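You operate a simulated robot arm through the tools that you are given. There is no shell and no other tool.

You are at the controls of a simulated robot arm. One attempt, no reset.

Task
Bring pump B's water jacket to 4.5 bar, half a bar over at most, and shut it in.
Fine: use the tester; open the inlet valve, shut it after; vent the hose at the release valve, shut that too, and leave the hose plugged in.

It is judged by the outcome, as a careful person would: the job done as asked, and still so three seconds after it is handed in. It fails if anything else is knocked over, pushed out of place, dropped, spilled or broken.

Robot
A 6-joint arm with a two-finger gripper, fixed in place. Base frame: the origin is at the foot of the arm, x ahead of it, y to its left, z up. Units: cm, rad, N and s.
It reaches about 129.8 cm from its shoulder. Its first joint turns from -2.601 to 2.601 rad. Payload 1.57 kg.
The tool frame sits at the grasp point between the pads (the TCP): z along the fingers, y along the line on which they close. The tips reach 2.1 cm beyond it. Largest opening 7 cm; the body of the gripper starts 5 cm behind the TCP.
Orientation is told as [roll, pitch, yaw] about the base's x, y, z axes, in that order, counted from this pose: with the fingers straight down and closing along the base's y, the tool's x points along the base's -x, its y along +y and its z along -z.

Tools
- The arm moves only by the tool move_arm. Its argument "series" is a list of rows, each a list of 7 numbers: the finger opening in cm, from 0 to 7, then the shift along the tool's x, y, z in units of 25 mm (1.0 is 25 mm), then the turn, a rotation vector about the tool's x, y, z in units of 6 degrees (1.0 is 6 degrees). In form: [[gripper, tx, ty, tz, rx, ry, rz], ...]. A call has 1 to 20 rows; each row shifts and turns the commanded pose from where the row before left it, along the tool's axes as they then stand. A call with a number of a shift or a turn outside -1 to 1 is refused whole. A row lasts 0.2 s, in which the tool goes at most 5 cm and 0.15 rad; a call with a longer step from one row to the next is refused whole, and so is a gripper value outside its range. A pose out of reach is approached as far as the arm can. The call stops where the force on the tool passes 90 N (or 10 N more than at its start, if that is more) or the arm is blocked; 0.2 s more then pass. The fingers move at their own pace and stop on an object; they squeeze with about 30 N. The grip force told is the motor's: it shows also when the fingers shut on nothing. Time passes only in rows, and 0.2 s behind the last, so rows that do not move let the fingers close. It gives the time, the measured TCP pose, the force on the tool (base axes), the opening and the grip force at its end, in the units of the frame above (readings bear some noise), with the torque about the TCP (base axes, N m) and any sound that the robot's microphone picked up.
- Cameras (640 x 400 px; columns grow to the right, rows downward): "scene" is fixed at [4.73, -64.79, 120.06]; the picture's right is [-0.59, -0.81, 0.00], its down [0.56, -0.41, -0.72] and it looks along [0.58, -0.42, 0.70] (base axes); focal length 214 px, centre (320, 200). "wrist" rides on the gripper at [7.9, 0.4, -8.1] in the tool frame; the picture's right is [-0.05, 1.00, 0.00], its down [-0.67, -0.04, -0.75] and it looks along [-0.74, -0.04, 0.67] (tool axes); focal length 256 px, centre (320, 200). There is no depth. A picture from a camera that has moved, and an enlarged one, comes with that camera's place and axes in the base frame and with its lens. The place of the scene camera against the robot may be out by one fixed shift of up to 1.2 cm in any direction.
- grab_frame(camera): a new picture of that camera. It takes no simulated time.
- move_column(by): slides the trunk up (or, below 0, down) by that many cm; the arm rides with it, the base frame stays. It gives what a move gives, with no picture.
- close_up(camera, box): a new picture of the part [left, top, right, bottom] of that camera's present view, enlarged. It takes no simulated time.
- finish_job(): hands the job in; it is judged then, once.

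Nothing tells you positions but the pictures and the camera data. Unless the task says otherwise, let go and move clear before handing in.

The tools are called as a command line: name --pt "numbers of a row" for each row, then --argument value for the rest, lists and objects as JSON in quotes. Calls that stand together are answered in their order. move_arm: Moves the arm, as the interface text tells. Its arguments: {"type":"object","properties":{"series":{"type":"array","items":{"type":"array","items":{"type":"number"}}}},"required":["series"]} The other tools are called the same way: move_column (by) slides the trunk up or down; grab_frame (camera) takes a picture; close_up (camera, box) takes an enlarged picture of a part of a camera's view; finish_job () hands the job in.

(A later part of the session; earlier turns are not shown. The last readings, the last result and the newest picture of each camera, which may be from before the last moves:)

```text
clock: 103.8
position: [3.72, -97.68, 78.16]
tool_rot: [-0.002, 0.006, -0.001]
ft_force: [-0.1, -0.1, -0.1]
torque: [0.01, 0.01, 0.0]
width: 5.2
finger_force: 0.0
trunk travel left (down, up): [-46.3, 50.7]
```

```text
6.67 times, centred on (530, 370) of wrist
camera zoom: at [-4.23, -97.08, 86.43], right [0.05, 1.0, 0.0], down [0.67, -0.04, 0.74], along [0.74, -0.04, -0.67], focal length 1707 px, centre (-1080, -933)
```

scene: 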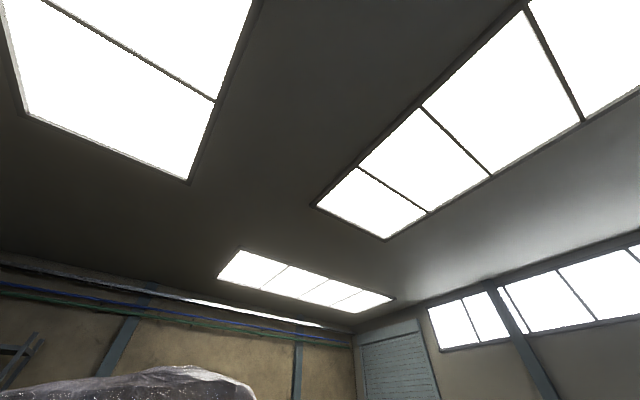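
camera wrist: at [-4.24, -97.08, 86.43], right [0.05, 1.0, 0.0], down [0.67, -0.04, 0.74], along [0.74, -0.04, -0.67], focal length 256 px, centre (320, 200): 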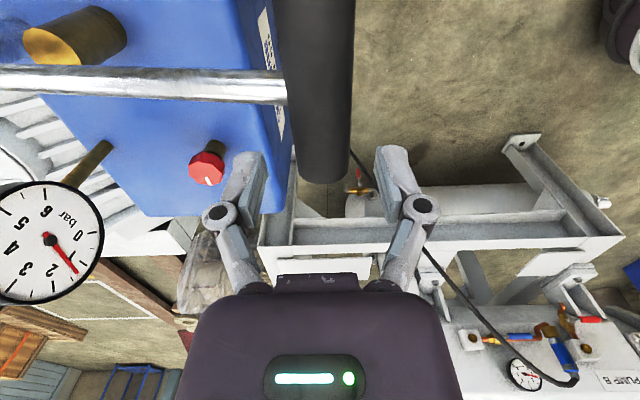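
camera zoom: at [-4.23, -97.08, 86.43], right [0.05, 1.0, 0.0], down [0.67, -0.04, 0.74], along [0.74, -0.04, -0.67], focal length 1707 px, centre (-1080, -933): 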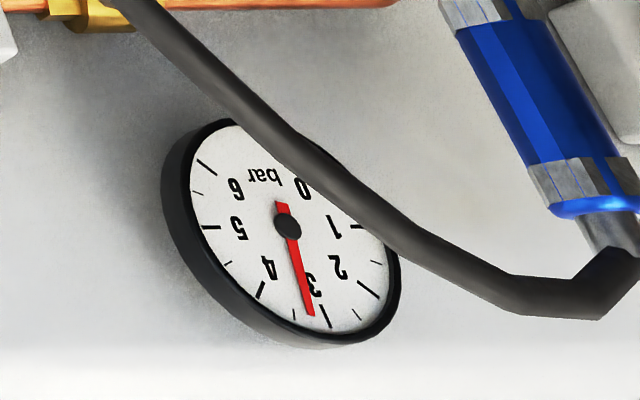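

About 3.25 bar, so each full stroke adds about 1.0. Fourth full stroke.

move_column --by -8.5

move_column --by -8.2

move_column --by 16.7

close_up --camera "wrist" --box '[0, 140, 140, 320]'

close_up --camera "wrist" --box '[490, 340, 570, 400]'

```text
clock: 105.0
position: [3.7, -97.6, 69.65]
tool_rot: [0.0, 0.01, -0.002]
ft_force: [0.5, 1.4, 1.5]
torque: [-0.09, -0.01, 0.01]
width: 5.23
finger_force: 0.1
trunk travel left (down, up): [-37.8, 59.2]
```

```text
clock: 106.2
position: [3.77, -97.52, 61.54]
tool_rot: [0.001, 0.008, 0.0]
ft_force: [-0.2, -4.8, 3.5]
torque: [0.25, -0.03, 0.01]
width: 5.22
finger_force: 0.0
trunk travel left (down, up): [-29.6, 67.4]
```

```text
clock: 108.1
position: [3.81, -97.6, 78.21]
tool_rot: [0.0, 0.006, -0.001]
ft_force: [-0.9, 1.1, -0.1]
torque: [-0.01, 0.01, 0.03]
width: 5.2
finger_force: 0.0
trunk travel left (down, up): [-46.3, 50.7]
```

```text
2.22 times, centred on (70, 230) of wrist
camera zoom: at [-4.23, -97.08, 86.43], right [0.05, 1.0, 0.0], down [0.67, -0.04, 0.74], along [0.74, -0.04, -0.67], focal length 569 px, centre (876, 133)
```

zoom: 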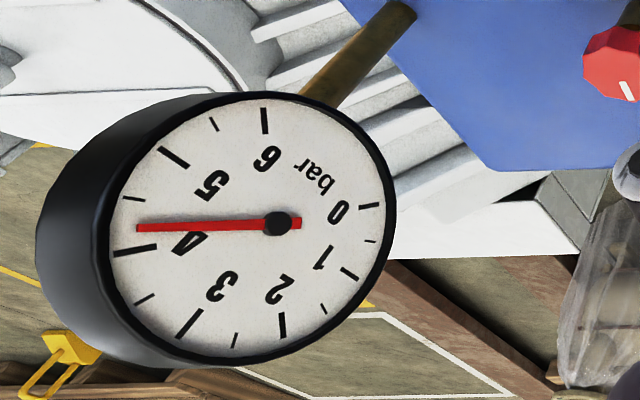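

```text
6.67 times, centred on (530, 370) of wrist
camera zoom: at [-4.23, -97.08, 86.43], right [0.05, 1.0, 0.0], down [0.67, -0.04, 0.74], along [0.74, -0.04, -0.67], focal length 1707 px, centre (-1080, -933)
```

zoom: 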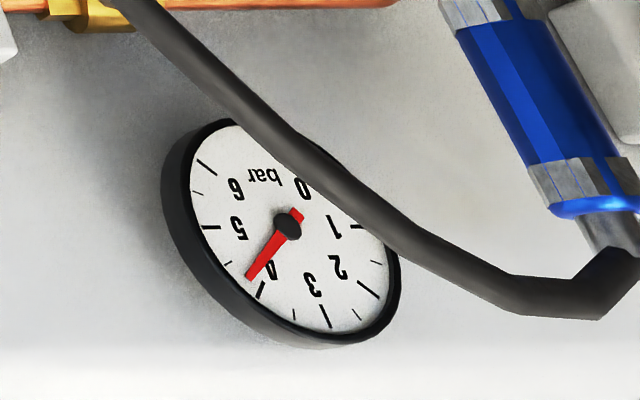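

About 4.25 bar. A half stroke should bring it to roughly 4.7.

move_column --by -12

move_column --by 12

close_up --camera "wrist" --box '[0, 140, 140, 320]'

close_up --camera "wrist" --box '[490, 340, 570, 400]'

```text
clock: 109.6
position: [3.64, -97.56, 66.18]
tool_rot: [0.002, 0.007, 0.002]
ft_force: [-0.5, 3.3, 3.2]
torque: [-0.12, -0.01, 0.02]
width: 5.19
finger_force: 0.1
trunk travel left (down, up): [-34.3, 62.7]
```

```text
clock: 111.1
position: [3.71, -97.54, 78.19]
tool_rot: [-0.002, 0.006, 0.001]
ft_force: [-0.5, -0.2, 0.1]
torque: [0.0, -0.01, 0.0]
width: 5.21
finger_force: 0.1
trunk travel left (down, up): [-46.3, 50.7]
```

```text
2.22 times, centred on (70, 230) of wrist
camera zoom: at [-4.23, -97.08, 86.43], right [0.05, 1.0, 0.0], down [0.67, -0.04, 0.74], along [0.74, -0.04, -0.67], focal length 569 px, centre (876, 133)
```

zoom: 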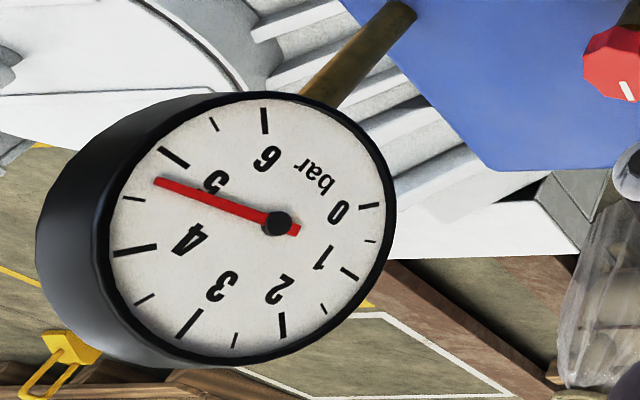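

```text
6.67 times, centred on (530, 370) of wrist
camera zoom: at [-4.23, -97.08, 86.43], right [0.05, 1.0, 0.0], down [0.67, -0.04, 0.74], along [0.74, -0.04, -0.67], focal length 1707 px, centre (-1080, -933)
```

zoom: 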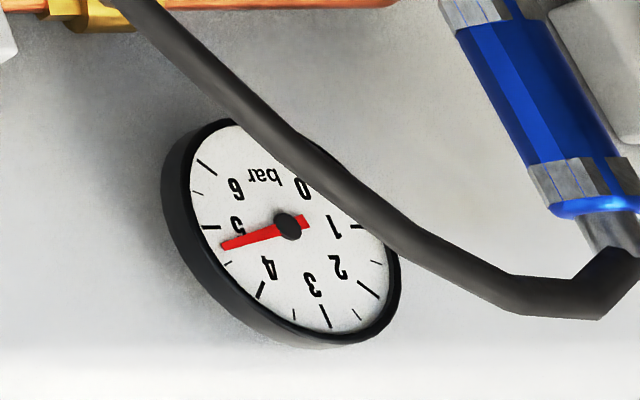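

The jacket reads about 4.75 bar, inside the 4.5–5.0 window. Next I'll go back to the inlet valve to shut it, retracing the route that worked.

move_column --by 10.3

move_arm --pt "5.2 -0.97 1 0 0 0 0" --pt "5.2 -0.97 1 0 0 0 0" --pt "5.2 -0.97 1 0 0 0 0" --pt "5.2 -0.97 1 0 0 0 0" --pt "5.2 -0.97 1 0 0 0 0" --pt "5.2 -0.97 1 0 0 0 0" --pt "5.2 -0.97 1 0 0 0 0" --pt "5.2 -0.97 1 0 0 0 0" --pt "5.2 -0.97 1 0 0 0 0" --pt "5.2 -0.97 1 0 0 0 0" --pt "5.2 -0.97 1 0 0 0 0" --pt "5.2 -0.97 1 0 0 0 0" --pt "5.2 -0.97 1 0 0 0 0" --pt "5.2 -0.97 1 0 0 0 0" --pt "5.2 -0.97 1 0 0 0 0" --pt "5.2 -0.97 1 0 0 0 0" --pt "5.2 -0.97 1 0 0 0 0" --pt "5.2 -0.97 1 0 0 0 0" --pt "5.2 -0.97 1 0 0 0 0" --pt "5.2 -0.97 1 0 0 0 0"

grab_frame --camera "wrist"

close_up --camera "wrist" --box '[230, 170, 400, 280]'

```text
clock: 112.5
position: [3.69, -97.47, 88.42]
tool_rot: [-0.001, 0.008, 0.0]
ft_force: [0.1, 1.0, -1.3]
torque: [0.01, 0.0, 0.03]
width: 5.23
finger_force: 0.2
trunk travel left (down, up): [-56.6, 40.4]
```

```text
clock: 116.7
position: [52.16, -47.61, 88.49]
tool_rot: [-0.001, 0.007, 0.0]
ft_force: [-0.2, 0.5, 0.0]
torque: [0.04, -0.05, 0.01]
width: 5.19
finger_force: 0.0
out of reach, approached as far as the arm can: row 14, 16
trunk travel left (down, up): [-56.6, 40.4]
```

```text
taken
camera wrist: at [44.23, -47.23, 96.75], right [0.05, 1.0, 0.0], down [0.67, -0.04, 0.74], along [0.74, -0.04, -0.67], focal length 256 px, centre (320, 200)
```

wrist: 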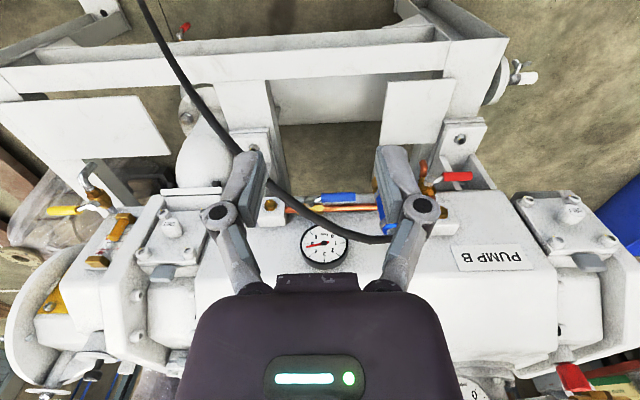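

```text
3.64 times, centred on (315, 225) of wrist
camera zoom: at [44.23, -47.23, 96.75], right [0.05, 1.0, 0.0], down [0.67, -0.04, 0.74], along [0.74, -0.04, -0.67], focal length 931 px, centre (338, 109)
```

zoom: 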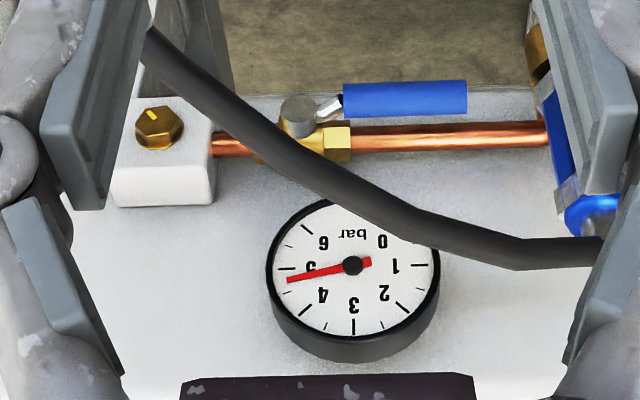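

The jacket gauge is steady at about 4.75 bar. I'll reorient the tool horizontally with the roll used at the end of the opening.

move_arm --pt "4.5 0 0 0 0 -1 0" --pt "4.5 0 0 0 0 -1 0" --pt "4.5 0 0 0 0 -1 0" --pt "4.5 0 0 0 0 -1 0" --pt "4.5 0 0 0 0 -1 0" --pt "4.5 0 0 0 0 -1 0" --pt "4.5 0 0 0 0 -1 0" --pt "4.5 0 0 0 0 -1 0" --pt "4.5 0 0 0 0 -1 0" --pt "4.5 0 0 0 0 -1 0" --pt "4.5 0 0 0 0 -1 0" --pt "4.5 0 0 0 0 -1 0" --pt "4.5 0 0 0 0 -1 0" --pt "4.5 0 0 0 0 -1 0" --pt "4.5 0 0 0 0 -1 0"

move_arm --pt "4.5 0 0 0 0 0 1" --pt "4.5 0 0 0 0 0 1" --pt "4.5 0 0 0 0 0 1" --pt "4.5 0 0 0 0 0 1" --pt "4.5 0 0 0 0 0 1" --pt "4.5 0 0 0 0 0 1" --pt "4.5 0 0 0 0 0 1" --pt "4.5 0 0 0 0 0 1" --pt "4.5 0 0 0 0 0 1" --pt "4.5 0 0 0 0 0 1" --pt "4.5 0 0 0 0 0 1" --pt "4.5 0 0 0 0 0 1" --pt "4.5 0 0 0 0 0 1" --pt "4.5 0 0 0 0 0 1"

```text
clock: 119.9
position: [52.11, -47.61, 107.02]
tool_rot: [0.118, -1.566, -0.12]
ft_force: [-0.1, 0.2, 0.4]
torque: [0.0, 0.04, -0.02]
width: 4.52
finger_force: 0.1
out of reach, approached as far as the arm can: row 2, 3, 4, 5, 6, 7, 8, 9, 10, 11, 12, 13, 14, 15
trunk travel left (down, up): [-56.6, 40.4]
```

```text
clock: 122.9
position: [52.15, -47.59, 106.86]
tool_rot: [1.563, -0.101, -1.571]
ft_force: [-0.8, 0.3, -0.1]
torque: [-0.01, 0.01, 0.01]
width: 4.53
finger_force: 0.1
trunk travel left (down, up): [-56.6, 40.4]
```

move_column --by -39.8

move_arm --pt "4.5 0.35 0 0 0 0 0" --pt "4.5 0.35 0 0 0 0 0" --pt "4.5 0 0 1 0 0 0" --pt "4.5 0 0 1 0 0 0" --pt "4.5 0 0 1 0 0 0" --pt "4.5 0 0 1 0 0 0" --pt "4.5 0 0 1 0 0 0" --pt "4.5 0 0 1 0 0 0"

grab_frame --camera "wrist"

```text
clock: 126.7
position: [52.19, -47.52, 67.06]
tool_rot: [1.561, -0.104, -1.57]
ft_force: [0.3, -0.3, 0.5]
torque: [0.03, 0.01, 0.0]
width: 4.49
finger_force: 0.0
trunk travel left (down, up): [-16.8, 80.2]
```

```text
clock: 128.5
position: [67.21, -45.71, 67.18]
tool_rot: [1.563, -0.104, -1.57]
ft_force: [0.1, -0.2, 0.2]
torque: [0.03, 0.04, -0.02]
width: 4.48
finger_force: 0.1
out of reach, approached as far as the arm can: row 3
trunk travel left (down, up): [-16.8, 80.2]
```

```text
taken
camera wrist: at [58.91, -37.65, 66.92], right [0.01, 0.05, 1.0], down [-0.75, -0.67, 0.04], along [0.67, -0.74, 0.03], focal length 256 px, centre (320, 200)
```

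wrist: 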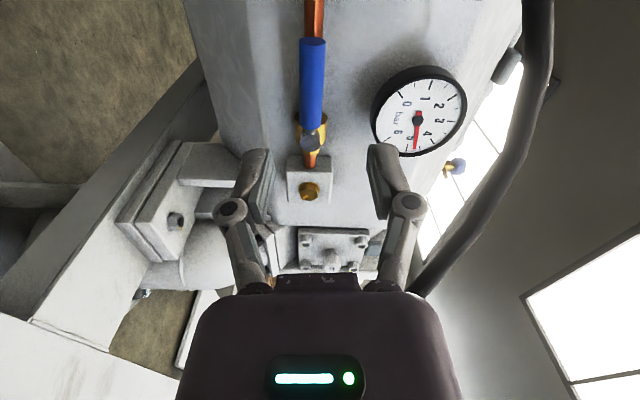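

move_arm --pt "4.5 0 0 0.9 0 0 0" --pt "4.5 0 0 0.9 0 0 0" --pt "4.5 0 0 0.8 0 0 0" --pt "4.5 0 0 0.7 0 0 0"

grab_frame --camera "wrist"

```text
clock: 129.5
position: [75.36, -45.88, 67.11]
tool_rot: [1.562, -0.103, -1.57]
ft_force: [0.5, -0.1, 0.2]
torque: [0.01, -0.05, 0.01]
width: 4.52
finger_force: 0.1
trunk travel left (down, up): [-16.8, 80.2]
```

```text
taken
camera wrist: at [67.21, -37.87, 66.9], right [0.01, 0.05, 1.0], down [-0.74, -0.67, 0.04], along [0.67, -0.74, 0.03], focal length 256 px, centre (320, 200)
```

wrist: 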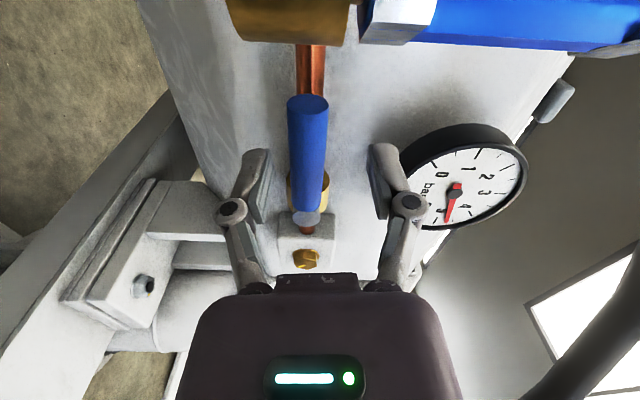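

The handle lies between the fingers. I'll swing it back down in reverse: column down, then roll the fork back.

move_column --by -3.5

move_arm --pt "4.5 -0.08 -0.02 0 0 0 -1" --pt "4.5 -0.08 -0.02 0 0 0 -1" --pt "4.5 -0.075 -0.03 0 0 0 -1" --pt "4.5 -0.07 -0.04 0 0 0 -1" --pt "4.5 -0.07 -0.05 0 0 0 -1"

grab_frame --camera "wrist"

```text
clock: 130.3
position: [75.38, -45.98, 63.71]
tool_rot: [1.561, -0.103, -1.57]
ft_force: [-0.8, -0.2, 0.5]
torque: [0.02, -0.02, -0.02]
width: 4.54
finger_force: 0.1
trunk travel left (down, up): [-13.3, 83.7]
```

```text
clock: 131.5
position: [75.4, -46.9, 63.6]
tool_rot: [1.557, -0.63, -1.565]
ft_force: [-0.3, 0.7, -0.6]
torque: [0.03, 0.01, 0.0]
width: 4.5
finger_force: 0.1
trunk travel left (down, up): [-13.3, 83.7]
```

```text
taken
camera wrist: at [67.15, -40.12, 59.46], right [0.01, 0.54, 0.84], down [-0.74, -0.56, 0.37], along [0.67, -0.62, 0.4], focal length 256 px, centre (320, 200)
```

wrist: 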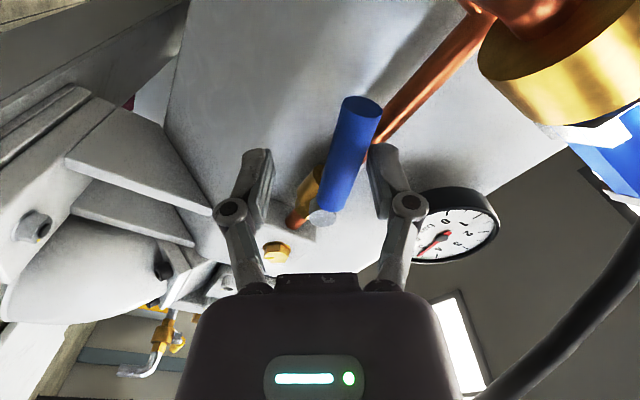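

move_arm --pt "4.5 -0.12 -0.09 0 0 0 -1" --pt "4.5 -0.11 -0.1 0 0 0 -1" --pt "4.5 -0.1 -0.11 0 0 0 -1" --pt "4.5 -0.08 -0.12 0 0 0 -1"

move_column --by -1.5

move_arm --pt "4.5 -0.1 -0.18 0 0 0 -1" --pt "4.5 -0.08 -0.18 0 0 0 -1" --pt "4.5 -0.06 -0.19 0 0 0 -1" --pt "4.5 -0.04 -0.2 0 0 0 -1" --pt "4.5 -0.02 -0.2 0 0 0 -1"

grab_frame --camera "wrist"

```text
clock: 132.5
position: [75.2, -48.44, 63.59]
tool_rot: [1.549, -1.048, -1.554]
ft_force: [0.6, 0.1, -0.7]
torque: [0.0, -0.03, -0.02]
width: 4.5
finger_force: 0.3
trunk travel left (down, up): [-13.3, 83.7]
```

```text
clock: 133.1
position: [75.34, -48.43, 62.06]
tool_rot: [1.551, -1.048, -1.554]
ft_force: [0.1, -0.2, 0.1]
torque: [-0.05, 0.01, -0.02]
width: 4.5
finger_force: 0.1
trunk travel left (down, up): [-11.8, 85.2]
```

```text
clock: 134.3
position: [75.29, -50.96, 62.15]
tool_rot: [-0.08, -1.558, 0.08]
ft_force: [0.4, 0.2, -0.8]
torque: [0.0, 0.03, -0.01]
width: 4.57
finger_force: 0.5
trunk travel left (down, up): [-11.8, 85.2]
```

```text
taken
camera wrist: at [67.09, -50.52, 54.33], right [0.0, 1.0, 0.05], down [-0.74, -0.03, 0.68], along [0.68, -0.04, 0.74], focal length 256 px, centre (320, 200)
```

wrist: 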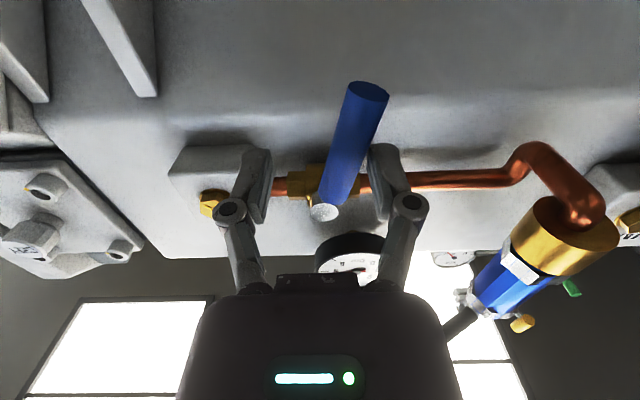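

move_arm --pt "4.5 0 -0.2 0 0 0 0" --pt "4.5 0 -0.2 0 0 0 0" --pt "4.5 0 -0.15 0 0 0 0"

grab_frame --camera "wrist"

```text
clock: 135.1
position: [75.4, -52.38, 62.16]
tool_rot: [0.056, -1.559, -0.056]
ft_force: [0.0, 0.9, 0.2]
torque: [0.02, 0.03, 0.01]
width: 4.55
finger_force: 0.8
trunk travel left (down, up): [-11.8, 85.2]
```

```text
taken
camera wrist: at [67.17, -51.8, 54.34], right [0.0, 1.0, 0.05], down [-0.74, -0.04, 0.67], along [0.68, -0.04, 0.74], focal length 256 px, centre (320, 200)
```

wrist: 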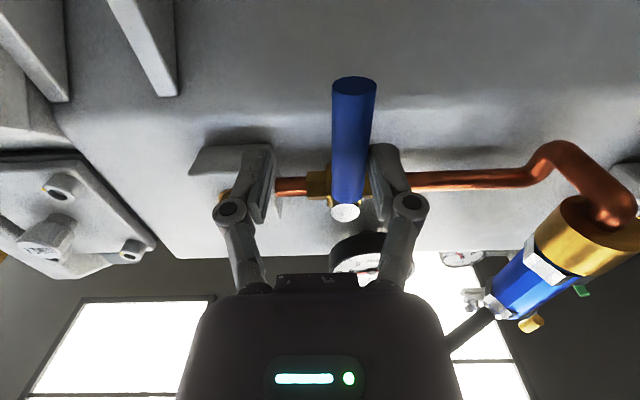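

move_arm --pt "4.5 0 -0.1 0 0 0 0" --pt "4.5 0 -0.1 0 0 0 0"

move_arm --pt "4.5 0 -0.08 0 0 0 0" --pt "4.5 0 -0.08 0 0 0 0"

grab_frame --camera "wrist"

```text
clock: 135.7
position: [75.48, -52.66, 62.05]
tool_rot: [-0.006, -1.557, 0.01]
ft_force: [13.0, 14.8, 1.0]
torque: [-0.11, 0.1, -0.1]
width: 5.04
finger_force: 3.5
trunk travel left (down, up): [-11.8, 85.2]
```

```text
clock: 136.3
position: [75.3, -53.01, 62.08]
tool_rot: [-0.061, -1.558, 0.065]
ft_force: [6.5, 22.8, -1.9]
torque: [-0.25, 0.09, 0.08]
width: 5.66
finger_force: 8.6
trunk travel left (down, up): [-11.8, 85.2]
```

```text
taken
camera wrist: at [67.0, -52.65, 54.35], right [0.0, 1.0, 0.05], down [-0.74, -0.04, 0.67], along [0.68, -0.04, 0.74], focal length 256 px, centre (320, 200)
```

wrist: 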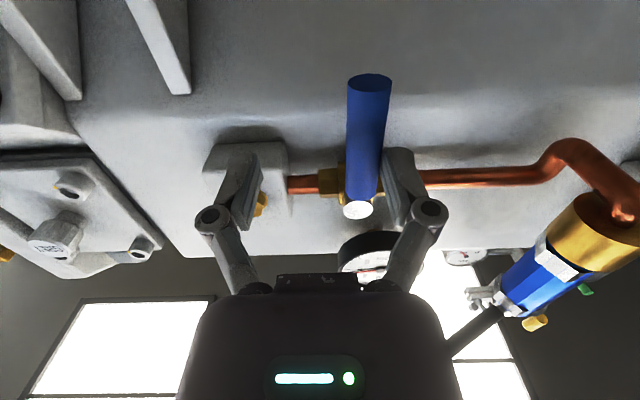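

The handle has reached its stop hanging straight down, so the inlet is closed. I'll centre, back out and verify.

move_arm --pt "4.5 0 0.4 0 0 0 0" --pt "4.5 0 0.4 0 0 0 0" --pt "4.5 0 0 0 0 0 0"

move_arm --pt "4.5 0 0 -0.5 0 0 0" --pt "4.5 0 0 -0.8 0 0 0" --pt "4.5 0 0 -1 0 0 0" --pt "4.5 0 0 -1 0 0 0" --pt "4.5 0 0 -1 0 0 0" --pt "4.5 0 0 -1 0 0 0" --pt "4.5 0 0 -1 0 0 0" --pt "4.5 0 0 -1 0 0 0" --pt "4.5 0 0 -1 0 0 0" --pt "4.5 0 0 -1 0 0 0"

grab_frame --camera "wrist"

```text
clock: 137.1
position: [75.38, -51.28, 62.03]
tool_rot: [0.074, -1.558, -0.079]
ft_force: [0.1, -0.2, 0.8]
torque: [0.0, 0.04, -0.01]
width: 4.51
finger_force: 0.1
trunk travel left (down, up): [-11.8, 85.2]
```

```text
clock: 139.3
position: [52.28, -51.19, 62.11]
tool_rot: [0.067, -1.56, -0.066]
ft_force: [0.0, -0.4, -1.0]
torque: [-0.02, 0.04, -0.02]
width: 4.47
finger_force: 0.0
out of reach, approached as far as the arm can: row 6
trunk travel left (down, up): [-11.8, 85.2]
```

```text
taken
camera wrist: at [44.03, -50.78, 54.34], right [0.0, 1.0, 0.05], down [-0.74, -0.04, 0.67], along [0.68, -0.04, 0.74], focal length 256 px, centre (320, 200)
```

wrist: 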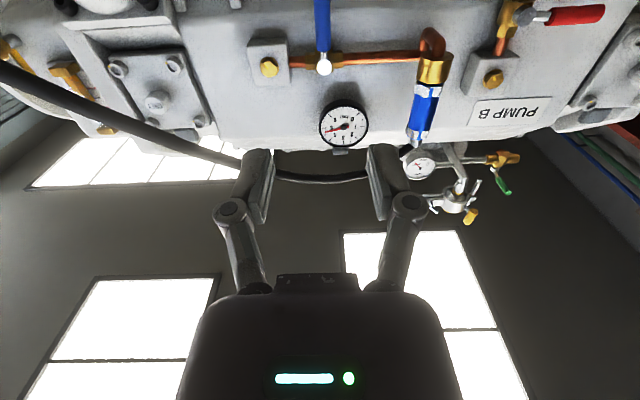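

The handle hangs vertical and the jacket gauge is unchanged. Next I'll raise, point the tool down, and go to the tester's red release knob near (13, -110, 65.6).

move_column --by 40

move_column --by 8

move_arm --pt "6.5 0 0 0 0 1 0" --pt "6.5 0 0 0 0 1 0" --pt "6.5 0 0 0 0 1 0" --pt "6.5 0 0 0 0 1 0" --pt "6.5 0 0 0 0 1 0" --pt "6.5 0 0 0 0 1 0" --pt "6.5 0 0 0 0 1 0" --pt "6.5 0 0 0 0 1 0" --pt "6.5 0 0 0 0 1 0" --pt "6.5 0 0 0 0 1 0" --pt "6.5 0 0 0 0 1 0" --pt "6.5 0 0 0 0 1 0" --pt "6.5 0 0 0 0 1 0" --pt "6.5 0 0 0 0 1 0" --pt "6.5 0 0 0 0 0.9 0"

grab_frame --camera "wrist"

close_up --camera "wrist" --box '[230, 150, 400, 280]'

```text
clock: 143.1
position: [52.39, -51.29, 102.13]
tool_rot: [0.076, -1.56, -0.075]
ft_force: [0.8, 0.1, -0.2]
torque: [-0.02, -0.03, -0.01]
width: 4.48
finger_force: 0.2
trunk travel left (down, up): [-51.8, 45.2]
```

```text
clock: 144.3
position: [52.32, -51.33, 110.02]
tool_rot: [0.074, -1.56, -0.076]
ft_force: [1.1, -0.1, -0.1]
torque: [-0.01, -0.02, -0.01]
width: 4.5
finger_force: 0.1
trunk travel left (down, up): [-59.8, 37.2]
```

```text
clock: 147.5
position: [52.15, -51.23, 91.75]
tool_rot: [0.0, 0.002, 0.0]
ft_force: [-0.5, -0.8, -1.1]
torque: [-0.01, 0.03, -0.02]
width: 6.52
finger_force: 0.1
out of reach, approached as far as the arm can: row 1, 2, 3, 4, 5, 6, 7, 8, 9, 10, 11, 12, 13, 15
trunk travel left (down, up): [-59.8, 37.2]
```

```text
taken
camera wrist: at [44.32, -50.82, 99.91], right [0.05, 1.0, 0.0], down [0.67, -0.04, 0.74], along [0.74, -0.04, -0.67], focal length 256 px, centre (320, 200)
```

wrist: 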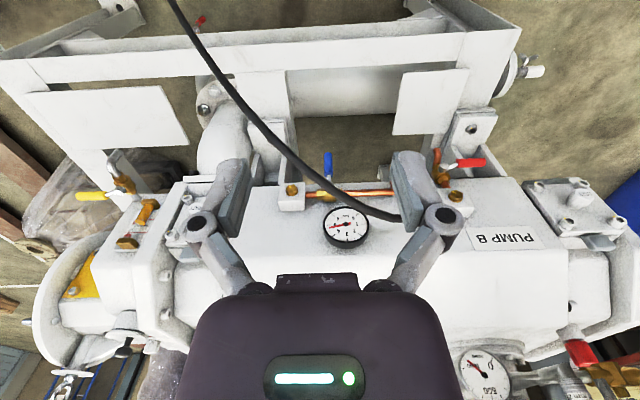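

```text
3.08 times, centred on (315, 215) of wrist
camera zoom: at [44.32, -50.82, 99.91], right [0.05, 1.0, 0.0], down [0.67, -0.04, 0.74], along [0.74, -0.04, -0.67], focal length 788 px, centre (335, 154)
```

zoom: 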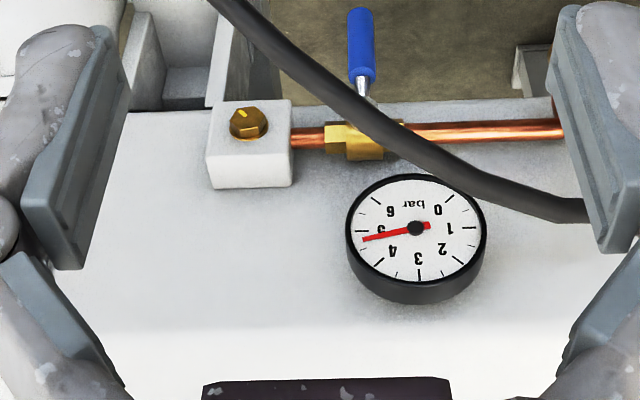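

move_arm --pt "6.5 0.98 -0.98 0 0 0 0" --pt "6.5 0.98 -0.98 0 0 0 0" --pt "6.5 0.98 -0.98 0 0 0 0" --pt "6.5 0.98 -0.98 0 0 0 0" --pt "6.5 0.98 -0.98 0 0 0 0" --pt "6.5 0.98 -0.98 0 0 0 0" --pt "6.5 0.98 -0.98 0 0 0 0" --pt "6.5 0.98 -0.98 0 0 0 0" --pt "6.5 0.98 -0.98 0 0 0 0" --pt "6.5 0.98 -0.98 0 0 0 0" --pt "6.5 0.98 -0.98 0 0 0 0" --pt "6.5 0.98 -0.98 0 0 0 0" --pt "6.5 0.98 -0.98 0 0 0 0" --pt "6.5 0.98 -0.98 0 0 0 0" --pt "6.5 0.98 -0.98 0 0 0 0" --pt "6.5 0.98 -0.98 0 0 0 0"

move_arm --pt "6.5 0 0 0 0 0 1" --pt "6.5 0 0 0 0 0 1" --pt "6.5 0 0 0 0 0 1" --pt "6.5 0 0 0 0 0 1" --pt "6.5 0 0 0 0 0 1" --pt "6.5 0 0 0 0 0 1" --pt "6.5 0 0 0 0 0 1" --pt "6.5 0 0 0 0 0 1" --pt "6.5 0 0 0 0 0 1" --pt "6.5 0 0 0 0 0 1" --pt "6.5 0 0 0 0 0 1" --pt "6.5 0 0 0 0 0 1" --pt "6.5 0 0 0 0 0 1" --pt "6.5 0 0 0 0 0 1" --pt "6.5 0 0 0 0 0 1"

grab_frame --camera "wrist"

close_up --camera "wrist" --box '[230, 80, 400, 260]'

```text
clock: 150.9
position: [13.02, -90.71, 91.64]
tool_rot: [0.002, 0.0, -0.001]
ft_force: [-0.1, 0.1, 0.4]
torque: [-0.02, -0.01, -0.05]
width: 6.5
finger_force: 0.1
trunk travel left (down, up): [-59.8, 37.2]
```

```text
clock: 154.1
position: [13.04, -90.55, 91.64]
tool_rot: [-0.001, 0.001, -1.574]
ft_force: [-0.7, 0.2, 0.2]
torque: [0.02, -0.02, 0.01]
width: 6.51
finger_force: 0.1
trunk travel left (down, up): [-59.8, 37.2]
```

```text
taken
camera wrist: at [13.49, -82.46, 99.9], right [1.0, -0.06, 0.0], down [-0.04, -0.67, 0.74], along [-0.04, -0.74, -0.67], focal length 256 px, centre (320, 200)
```

wrist: 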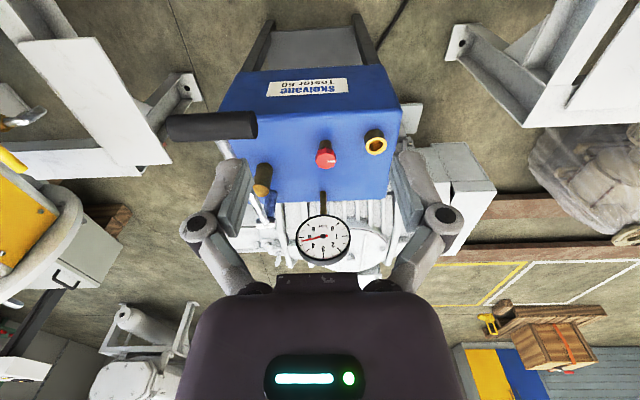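

```text
2.22 times, centred on (315, 170) of wrist
camera zoom: at [13.49, -82.46, 99.9], right [1.0, -0.06, 0.0], down [-0.04, -0.67, 0.74], along [-0.04, -0.74, -0.67], focal length 569 px, centre (331, 267)
```

zoom: 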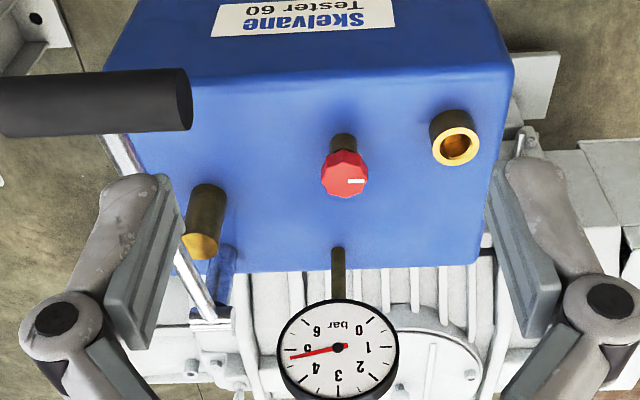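

move_arm --pt "6.5 -1 0 0 0 0 0" --pt "6.5 -1 0 0 0 0 0" --pt "6.5 -1 0 0 0 0 0" --pt "6.5 -1 0 0 0 0 0" --pt "6.5 -1 0 0 0 0 0" --pt "6.5 -1 0 0 0 0 0" --pt "6.5 -0.9 0 0 0 0 0" --pt "6.5 -0.7 0 0 0 0 0"

move_column --by -11

grab_frame --camera "wrist"

```text
clock: 155.9
position: [13.04, -109.52, 91.65]
tool_rot: [-0.001, 0.002, -1.572]
ft_force: [0.4, -0.6, -0.6]
torque: [0.03, 0.01, 0.03]
width: 6.5
finger_force: 0.1
trunk travel left (down, up): [-59.8, 37.2]
```

```text
clock: 157.3
position: [13.2, -109.48, 80.66]
tool_rot: [0.001, 0.0, -1.572]
ft_force: [0.0, -0.6, 0.3]
torque: [0.0, 0.0, 0.04]
width: 6.51
finger_force: 0.0
trunk travel left (down, up): [-48.8, 48.2]
```

```text
taken
camera wrist: at [13.48, -101.41, 88.91], right [1.0, -0.05, 0.0], down [-0.04, -0.67, 0.74], along [-0.04, -0.74, -0.67], focal length 256 px, centre (320, 200)
```

wrist: 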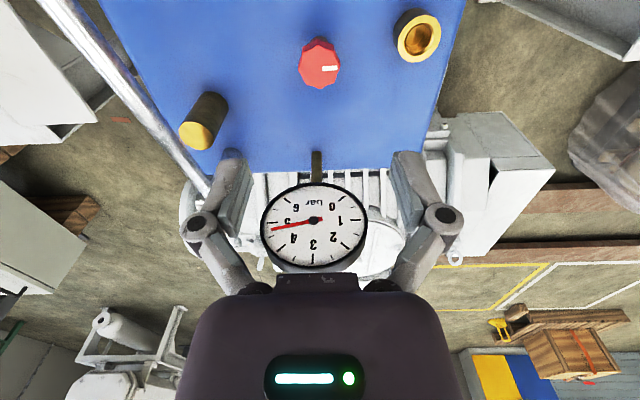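

move_column --by -9

grab_frame --camera "wrist"

```text
clock: 158.6
position: [13.12, -109.45, 71.75]
tool_rot: [0.0, 0.001, -1.571]
ft_force: [0.1, 0.3, 1.2]
torque: [-0.03, 0.0, -0.01]
width: 6.52
finger_force: 0.0
trunk travel left (down, up): [-39.8, 57.2]
```

```text
taken
camera wrist: at [13.48, -101.41, 79.9], right [1.0, -0.05, 0.0], down [-0.04, -0.67, 0.74], along [-0.04, -0.74, -0.67], focal length 256 px, centre (320, 200)
```

wrist: 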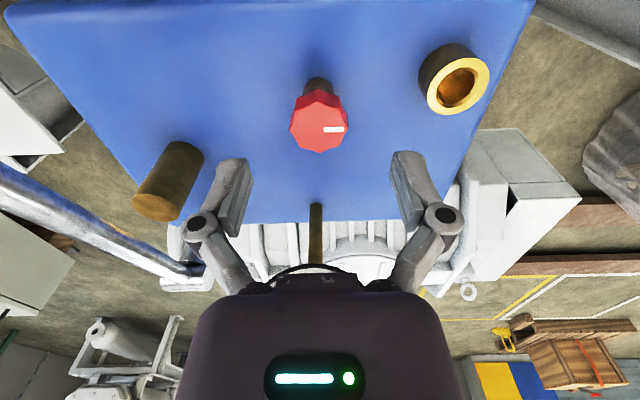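

move_column --by -5.8

grab_frame --camera "wrist"

```text
clock: 159.6
position: [13.17, -109.43, 65.85]
tool_rot: [0.001, -0.001, -1.571]
ft_force: [-0.2, 0.1, 0.3]
torque: [-0.02, -0.01, -0.03]
width: 6.5
finger_force: 0.0
trunk travel left (down, up): [-34.0, 63.0]
```

```text
taken
camera wrist: at [13.48, -101.41, 74.1], right [1.0, -0.05, 0.0], down [-0.04, -0.67, 0.74], along [-0.04, -0.74, -0.67], focal length 256 px, centre (320, 200)
```

wrist: 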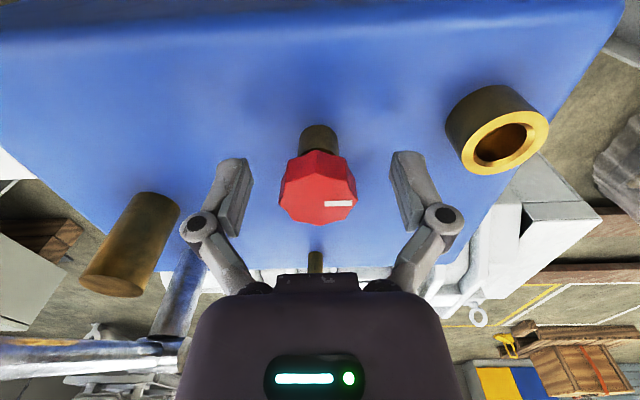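

The knob is centred between the fingers, with its white mark pointing to +x. I'll grip it and turn counter-clockwise as seen from above.

move_arm --pt "2.5 0 0 0 0 0 0" --pt "2.5 0 0 0 0 0 0" --pt "2.5 0 0 0 0 0 0" --pt "2.5 0 0 0 0 0 0"

move_arm --pt "2.5 0 0 0 0 0 -0.7" --pt "2.5 0 0 0 0 0 -0.7" --pt "2.5 0 0 0 0 0 -0.7"

grab_frame --camera "wrist"

```text
clock: 160.6
position: [12.98, -109.47, 66.06]
tool_rot: [-0.001, 0.001, -1.573]
ft_force: [-7.8, -3.2, 8.3]
torque: [-0.11, 0.14, -0.03]
width: 3.58
finger_force: 29.9
trunk travel left (down, up): [-34.0, 63.0]
```

```text
clock: 161.4
position: [12.87, -109.39, 66.01]
tool_rot: [-0.002, -0.001, -1.351]
ft_force: [-16.3, -10.2, 12.3]
torque: [-0.23, 0.21, -0.1]
width: 3.52
finger_force: 29.8
trunk travel left (down, up): [-34.0, 63.0]
```

```text
taken
camera wrist: at [11.51, -101.5, 74.17], right [0.99, 0.17, 0.0], down [0.11, -0.66, 0.75], along [0.12, -0.74, -0.67], focal length 256 px, centre (320, 200)
```

wrist: 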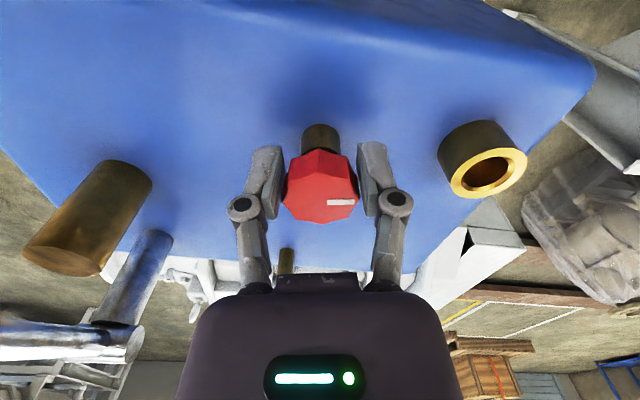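

The knob turned with the gripper. I'll go on to about 60° and then check the tester gauge.

move_arm --pt "2.5 0 0 0 0 0 -0.8" --pt "2.5 0 0 0 0 0 -0.8" --pt "2.5 0 0 0 0 0 -0.8" --pt "2.5 0 0 0 0 0 -0.8" --pt "2.5 0 0 0 0 0 -0.8" --pt "2.5 0 0 0 0 0 -0.8" --pt "2.5 0 0 0 0 0 -0.8" --pt "2.5 0 0 0 0 0 -0.8"

grab_frame --camera "wrist"

```text
clock: 163.2
position: [12.82, -109.56, 65.94]
tool_rot: [-0.002, -0.001, -0.68]
ft_force: [-19.9, -23.7, 6.5]
torque: [-0.13, 0.51, -0.17]
width: 3.98
finger_force: 12.9
trunk travel left (down, up): [-34.0, 63.0]
```

```text
taken
camera wrist: at [6.89, -104.13, 74.09], right [0.67, 0.74, 0.0], down [0.5, -0.44, 0.74], along [0.55, -0.5, -0.67], focal length 256 px, centre (320, 200)
```

wrist: 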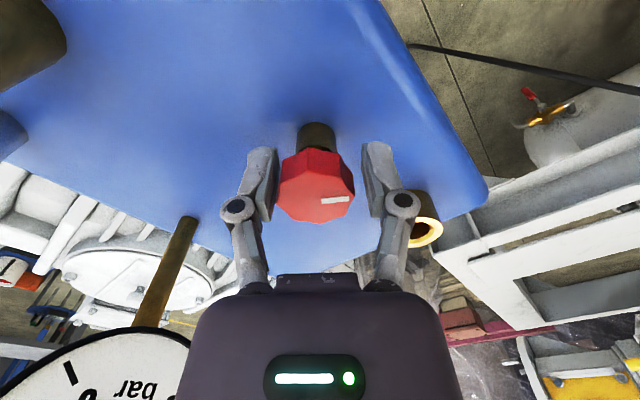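

close_up --camera "wrist" --box '[0, 300, 200, 400]'

close_up --camera "wrist" --box '[240, 110, 400, 240]'

```text
3.20 times, centred on (100, 350) of wrist
camera zoom: at [6.89, -104.13, 74.09], right [0.67, 0.74, 0.0], down [0.5, -0.44, 0.74], along [0.55, -0.5, -0.67], focal length 819 px, centre (1024, -280)
```

zoom: 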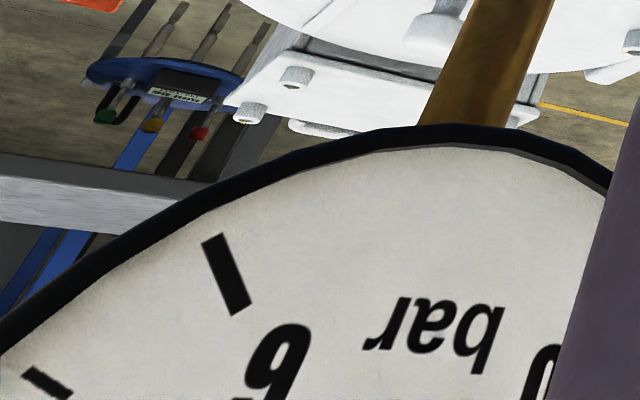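

```text
3.08 times, centred on (320, 175) of wrist
camera zoom: at [6.89, -104.13, 74.09], right [0.67, 0.74, 0.0], down [0.5, -0.44, 0.74], along [0.55, -0.5, -0.67], focal length 788 px, centre (320, 277)
```

zoom: 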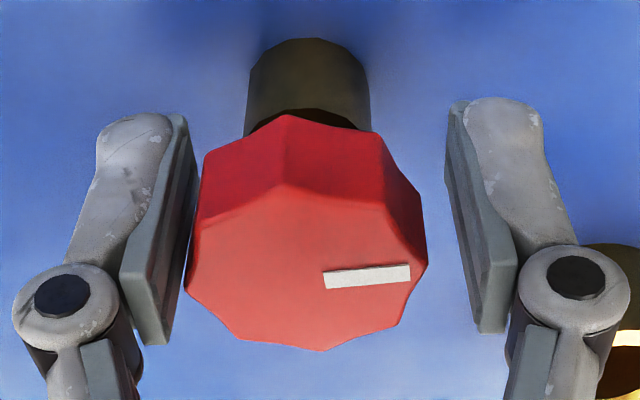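

The grip is a little off-centre. I'll release, rise, and look at the tester gauge and the knob mark.

move_arm --pt "6.5 0 0 0 0 0 0" --pt "6.5 0 0 0 0 0 0" --pt "6.5 0 0 0 0 0 0"

move_column --by 14

grab_frame --camera "wrist"

```text
clock: 164.0
position: [13.0, -109.4, 65.93]
tool_rot: [0.001, 0.002, -0.681]
ft_force: [0.3, 0.4, -0.1]
torque: [-0.02, 0.0, 0.01]
width: 6.5
finger_force: 0.1
trunk travel left (down, up): [-34.0, 63.0]
```

```text
clock: 165.6
position: [13.04, -109.36, 79.8]
tool_rot: [0.0, 0.0, -0.681]
ft_force: [0.1, -0.6, 0.4]
torque: [-0.04, -0.01, 0.01]
width: 6.5
finger_force: 0.1
trunk travel left (down, up): [-48.0, 49.0]
```

```text
taken
camera wrist: at [7.15, -104.04, 88.08], right [0.67, 0.74, 0.0], down [0.5, -0.45, 0.74], along [0.55, -0.5, -0.67], focal length 256 px, centre (320, 200)
```

wrist: 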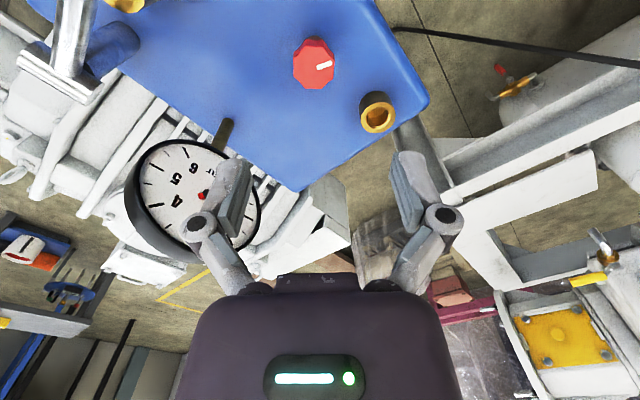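

close_up --camera "wrist" --box '[110, 120, 290, 270]'

close_up --camera "wrist" --box '[260, 20, 380, 110]'

```text
2.67 times, centred on (200, 195) of wrist
camera zoom: at [7.15, -104.04, 88.08], right [0.67, 0.74, 0.0], down [0.5, -0.45, 0.74], along [0.55, -0.5, -0.67], focal length 683 px, centre (640, 213)
```

zoom: 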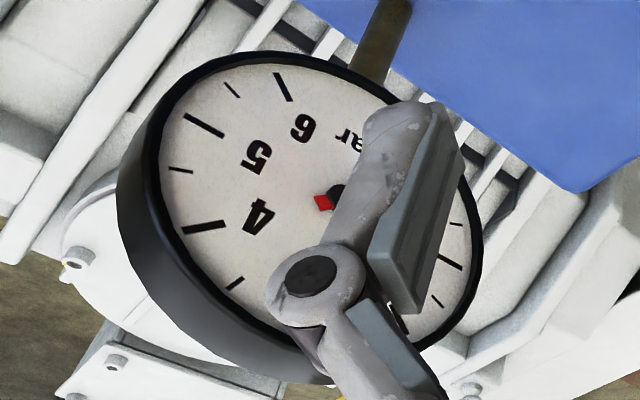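

```text
4.44 times, centred on (320, 65) of wrist
camera zoom: at [7.15, -104.04, 88.08], right [0.67, 0.74, 0.0], down [0.5, -0.45, 0.74], along [0.55, -0.5, -0.67], focal length 1138 px, centre (320, 800)
```

zoom: 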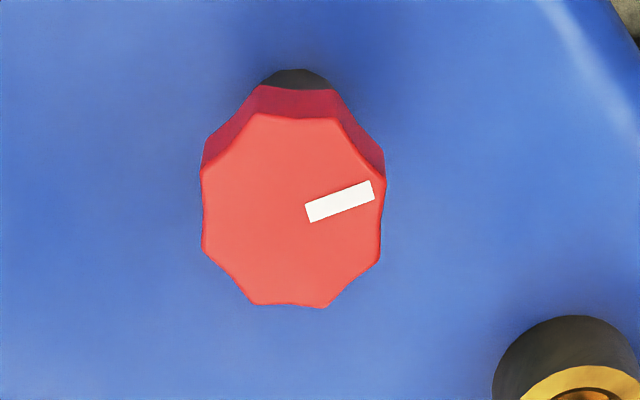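

The gauge needle's tail points left, so the tester pressure has dropped. I'll turn the wrist back to read it clearly.

move_arm --pt "6.5 0 0 0 0 0 1" --pt "6.5 0 0 0 0 0 1" --pt "6.5 0 0 0 0 0 1" --pt "6.5 0 0 0 0 0 1" --pt "6.5 0 0 0 0 0 1" --pt "6.5 0 0 0 0 0 1" --pt "6.5 0 0 0 0 0 1"

grab_frame --camera "wrist"

close_up --camera "wrist" --box '[200, 20, 420, 270]'

```text
clock: 167.2
position: [13.19, -109.39, 79.84]
tool_rot: [-0.001, 0.001, -1.416]
ft_force: [0.7, -0.1, 0.2]
torque: [0.0, -0.03, -0.01]
width: 6.56
finger_force: 0.0
trunk travel left (down, up): [-48.0, 49.0]
```

```text
taken
camera wrist: at [12.31, -101.46, 88.1], right [0.99, 0.1, 0.0], down [0.07, -0.66, 0.74], along [0.08, -0.74, -0.67], focal length 256 px, centre (320, 200)
```

wrist: 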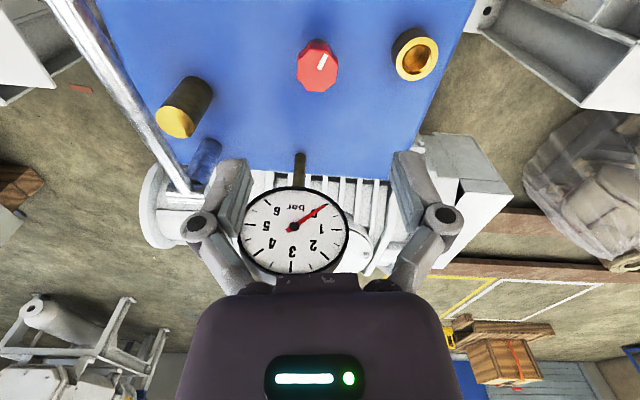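

```text
1.60 times, centred on (310, 145) of wrist
camera zoom: at [12.31, -101.46, 88.1], right [0.99, 0.1, 0.0], down [0.07, -0.66, 0.74], along [0.08, -0.74, -0.67], focal length 410 px, centre (336, 288)
```

zoom: 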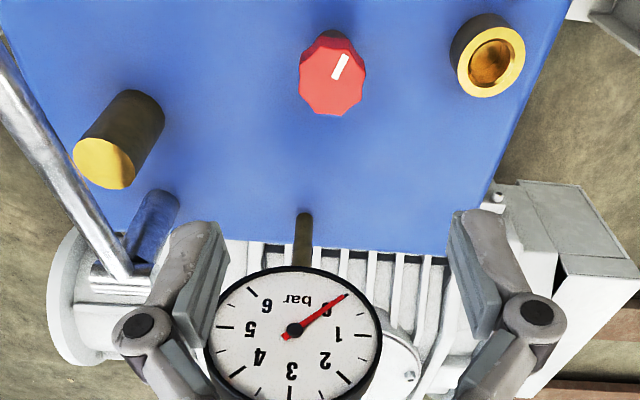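

The tester gauge is at 0, so the hose is vented. I'll return to the knob, re-centre, and turn it back clockwise to shut.

move_arm --pt "6.5 0 0 0 0 0 -1" --pt "6.5 0 0 0 0 0 -1" --pt "6.5 0 0 0 0 0 -1" --pt "6.5 0 0 0 0 0 -1" --pt "6.5 0 0 0 0 0 -1" --pt "6.5 0 0 0 0 0 -1" --pt "6.5 0 0 0 0 0 -1" --pt "6.5 -0.06 -0.13 0 0 0 0" --pt "6.5 0 0 0 0 0 0"

move_column --by -13.9

close_up --camera "wrist" --box '[200, 100, 440, 260]'

```text
clock: 169.2
position: [12.93, -109.76, 79.87]
tool_rot: [0.0, 0.001, -0.681]
ft_force: [-0.8, -0.4, 0.3]
torque: [0.0, -0.02, 0.03]
width: 6.49
finger_force: 0.1
trunk travel left (down, up): [-48.0, 49.0]
```

```text
clock: 170.9
position: [12.86, -109.76, 65.98]
tool_rot: [0.0, 0.003, -0.681]
ft_force: [0.4, 0.9, 0.0]
torque: [0.02, 0.03, 0.0]
width: 6.5
finger_force: 0.1
trunk travel left (down, up): [-34.1, 62.9]
```

```text
2.50 times, centred on (320, 180) of wrist
camera zoom: at [7.02, -104.34, 74.2], right [0.67, 0.74, 0.0], down [0.5, -0.45, 0.74], along [0.55, -0.5, -0.67], focal length 640 px, centre (320, 250)
```

zoom: 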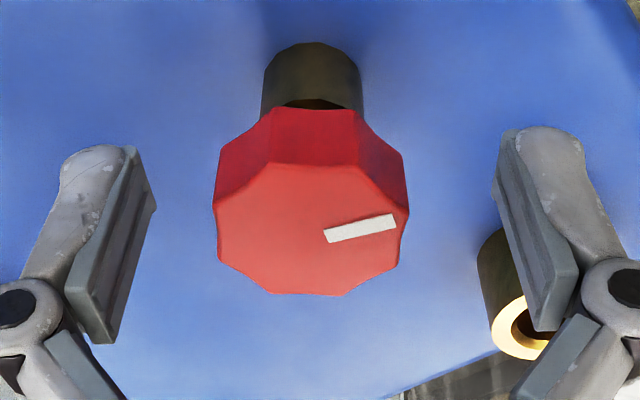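

move_arm --pt "2.5 0 -0.06 0 0 0 0" --pt "2.5 0 0 0 0 0 0" --pt "2.5 0 0 0 0 0 0" --pt "2.5 0 0 0 0 0 0"

move_arm --pt "2.5 0 0 0 0 0 0.8" --pt "2.5 0 0 0 0 0 0.8" --pt "2.5 0 0 0 0 0 0.8" --pt "2.5 0 0 0 0 0 0.8" --pt "2.5 0 0 0 0 0 0.8" --pt "2.5 0 0 0 0 0 0.8" --pt "2.5 0 0 0 0 0 0.8" --pt "2.5 0 0 0 0 0 0.8" --pt "2.5 0 0 0 0 0 0.8" --pt "2.5 0 0 0 0 0 0.8"

grab_frame --camera "wrist"

```text
clock: 171.9
position: [12.95, -109.86, 66.06]
tool_rot: [-0.004, 0.0, -0.682]
ft_force: [-4.3, -7.9, 9.6]
torque: [-0.03, 0.05, -0.01]
width: 3.44
finger_force: 30.2
trunk travel left (down, up): [-34.1, 62.9]
```

```text
clock: 174.1
position: [13.03, -109.89, 66.02]
tool_rot: [0.0, 0.0, -1.52]
ft_force: [-1.7, -7.5, 9.8]
torque: [-0.51, -0.16, -0.01]
width: 3.45
finger_force: 29.9
trunk travel left (down, up): [-34.1, 62.9]
```

```text
taken
camera wrist: at [12.94, -101.81, 74.26], right [1.0, 0.0, 0.0], down [0.0, -0.67, 0.75], along [0.0, -0.75, -0.67], focal length 256 px, centre (320, 200)
```

wrist: 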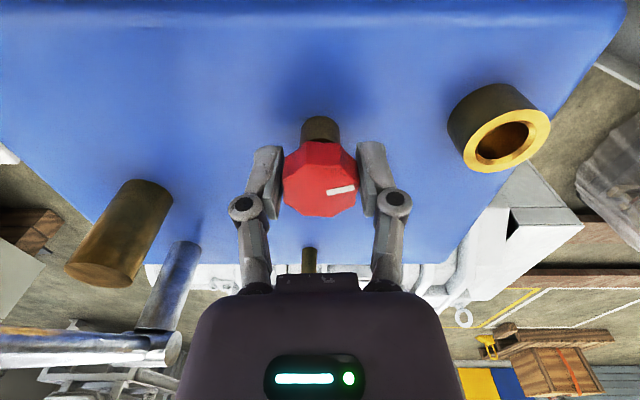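

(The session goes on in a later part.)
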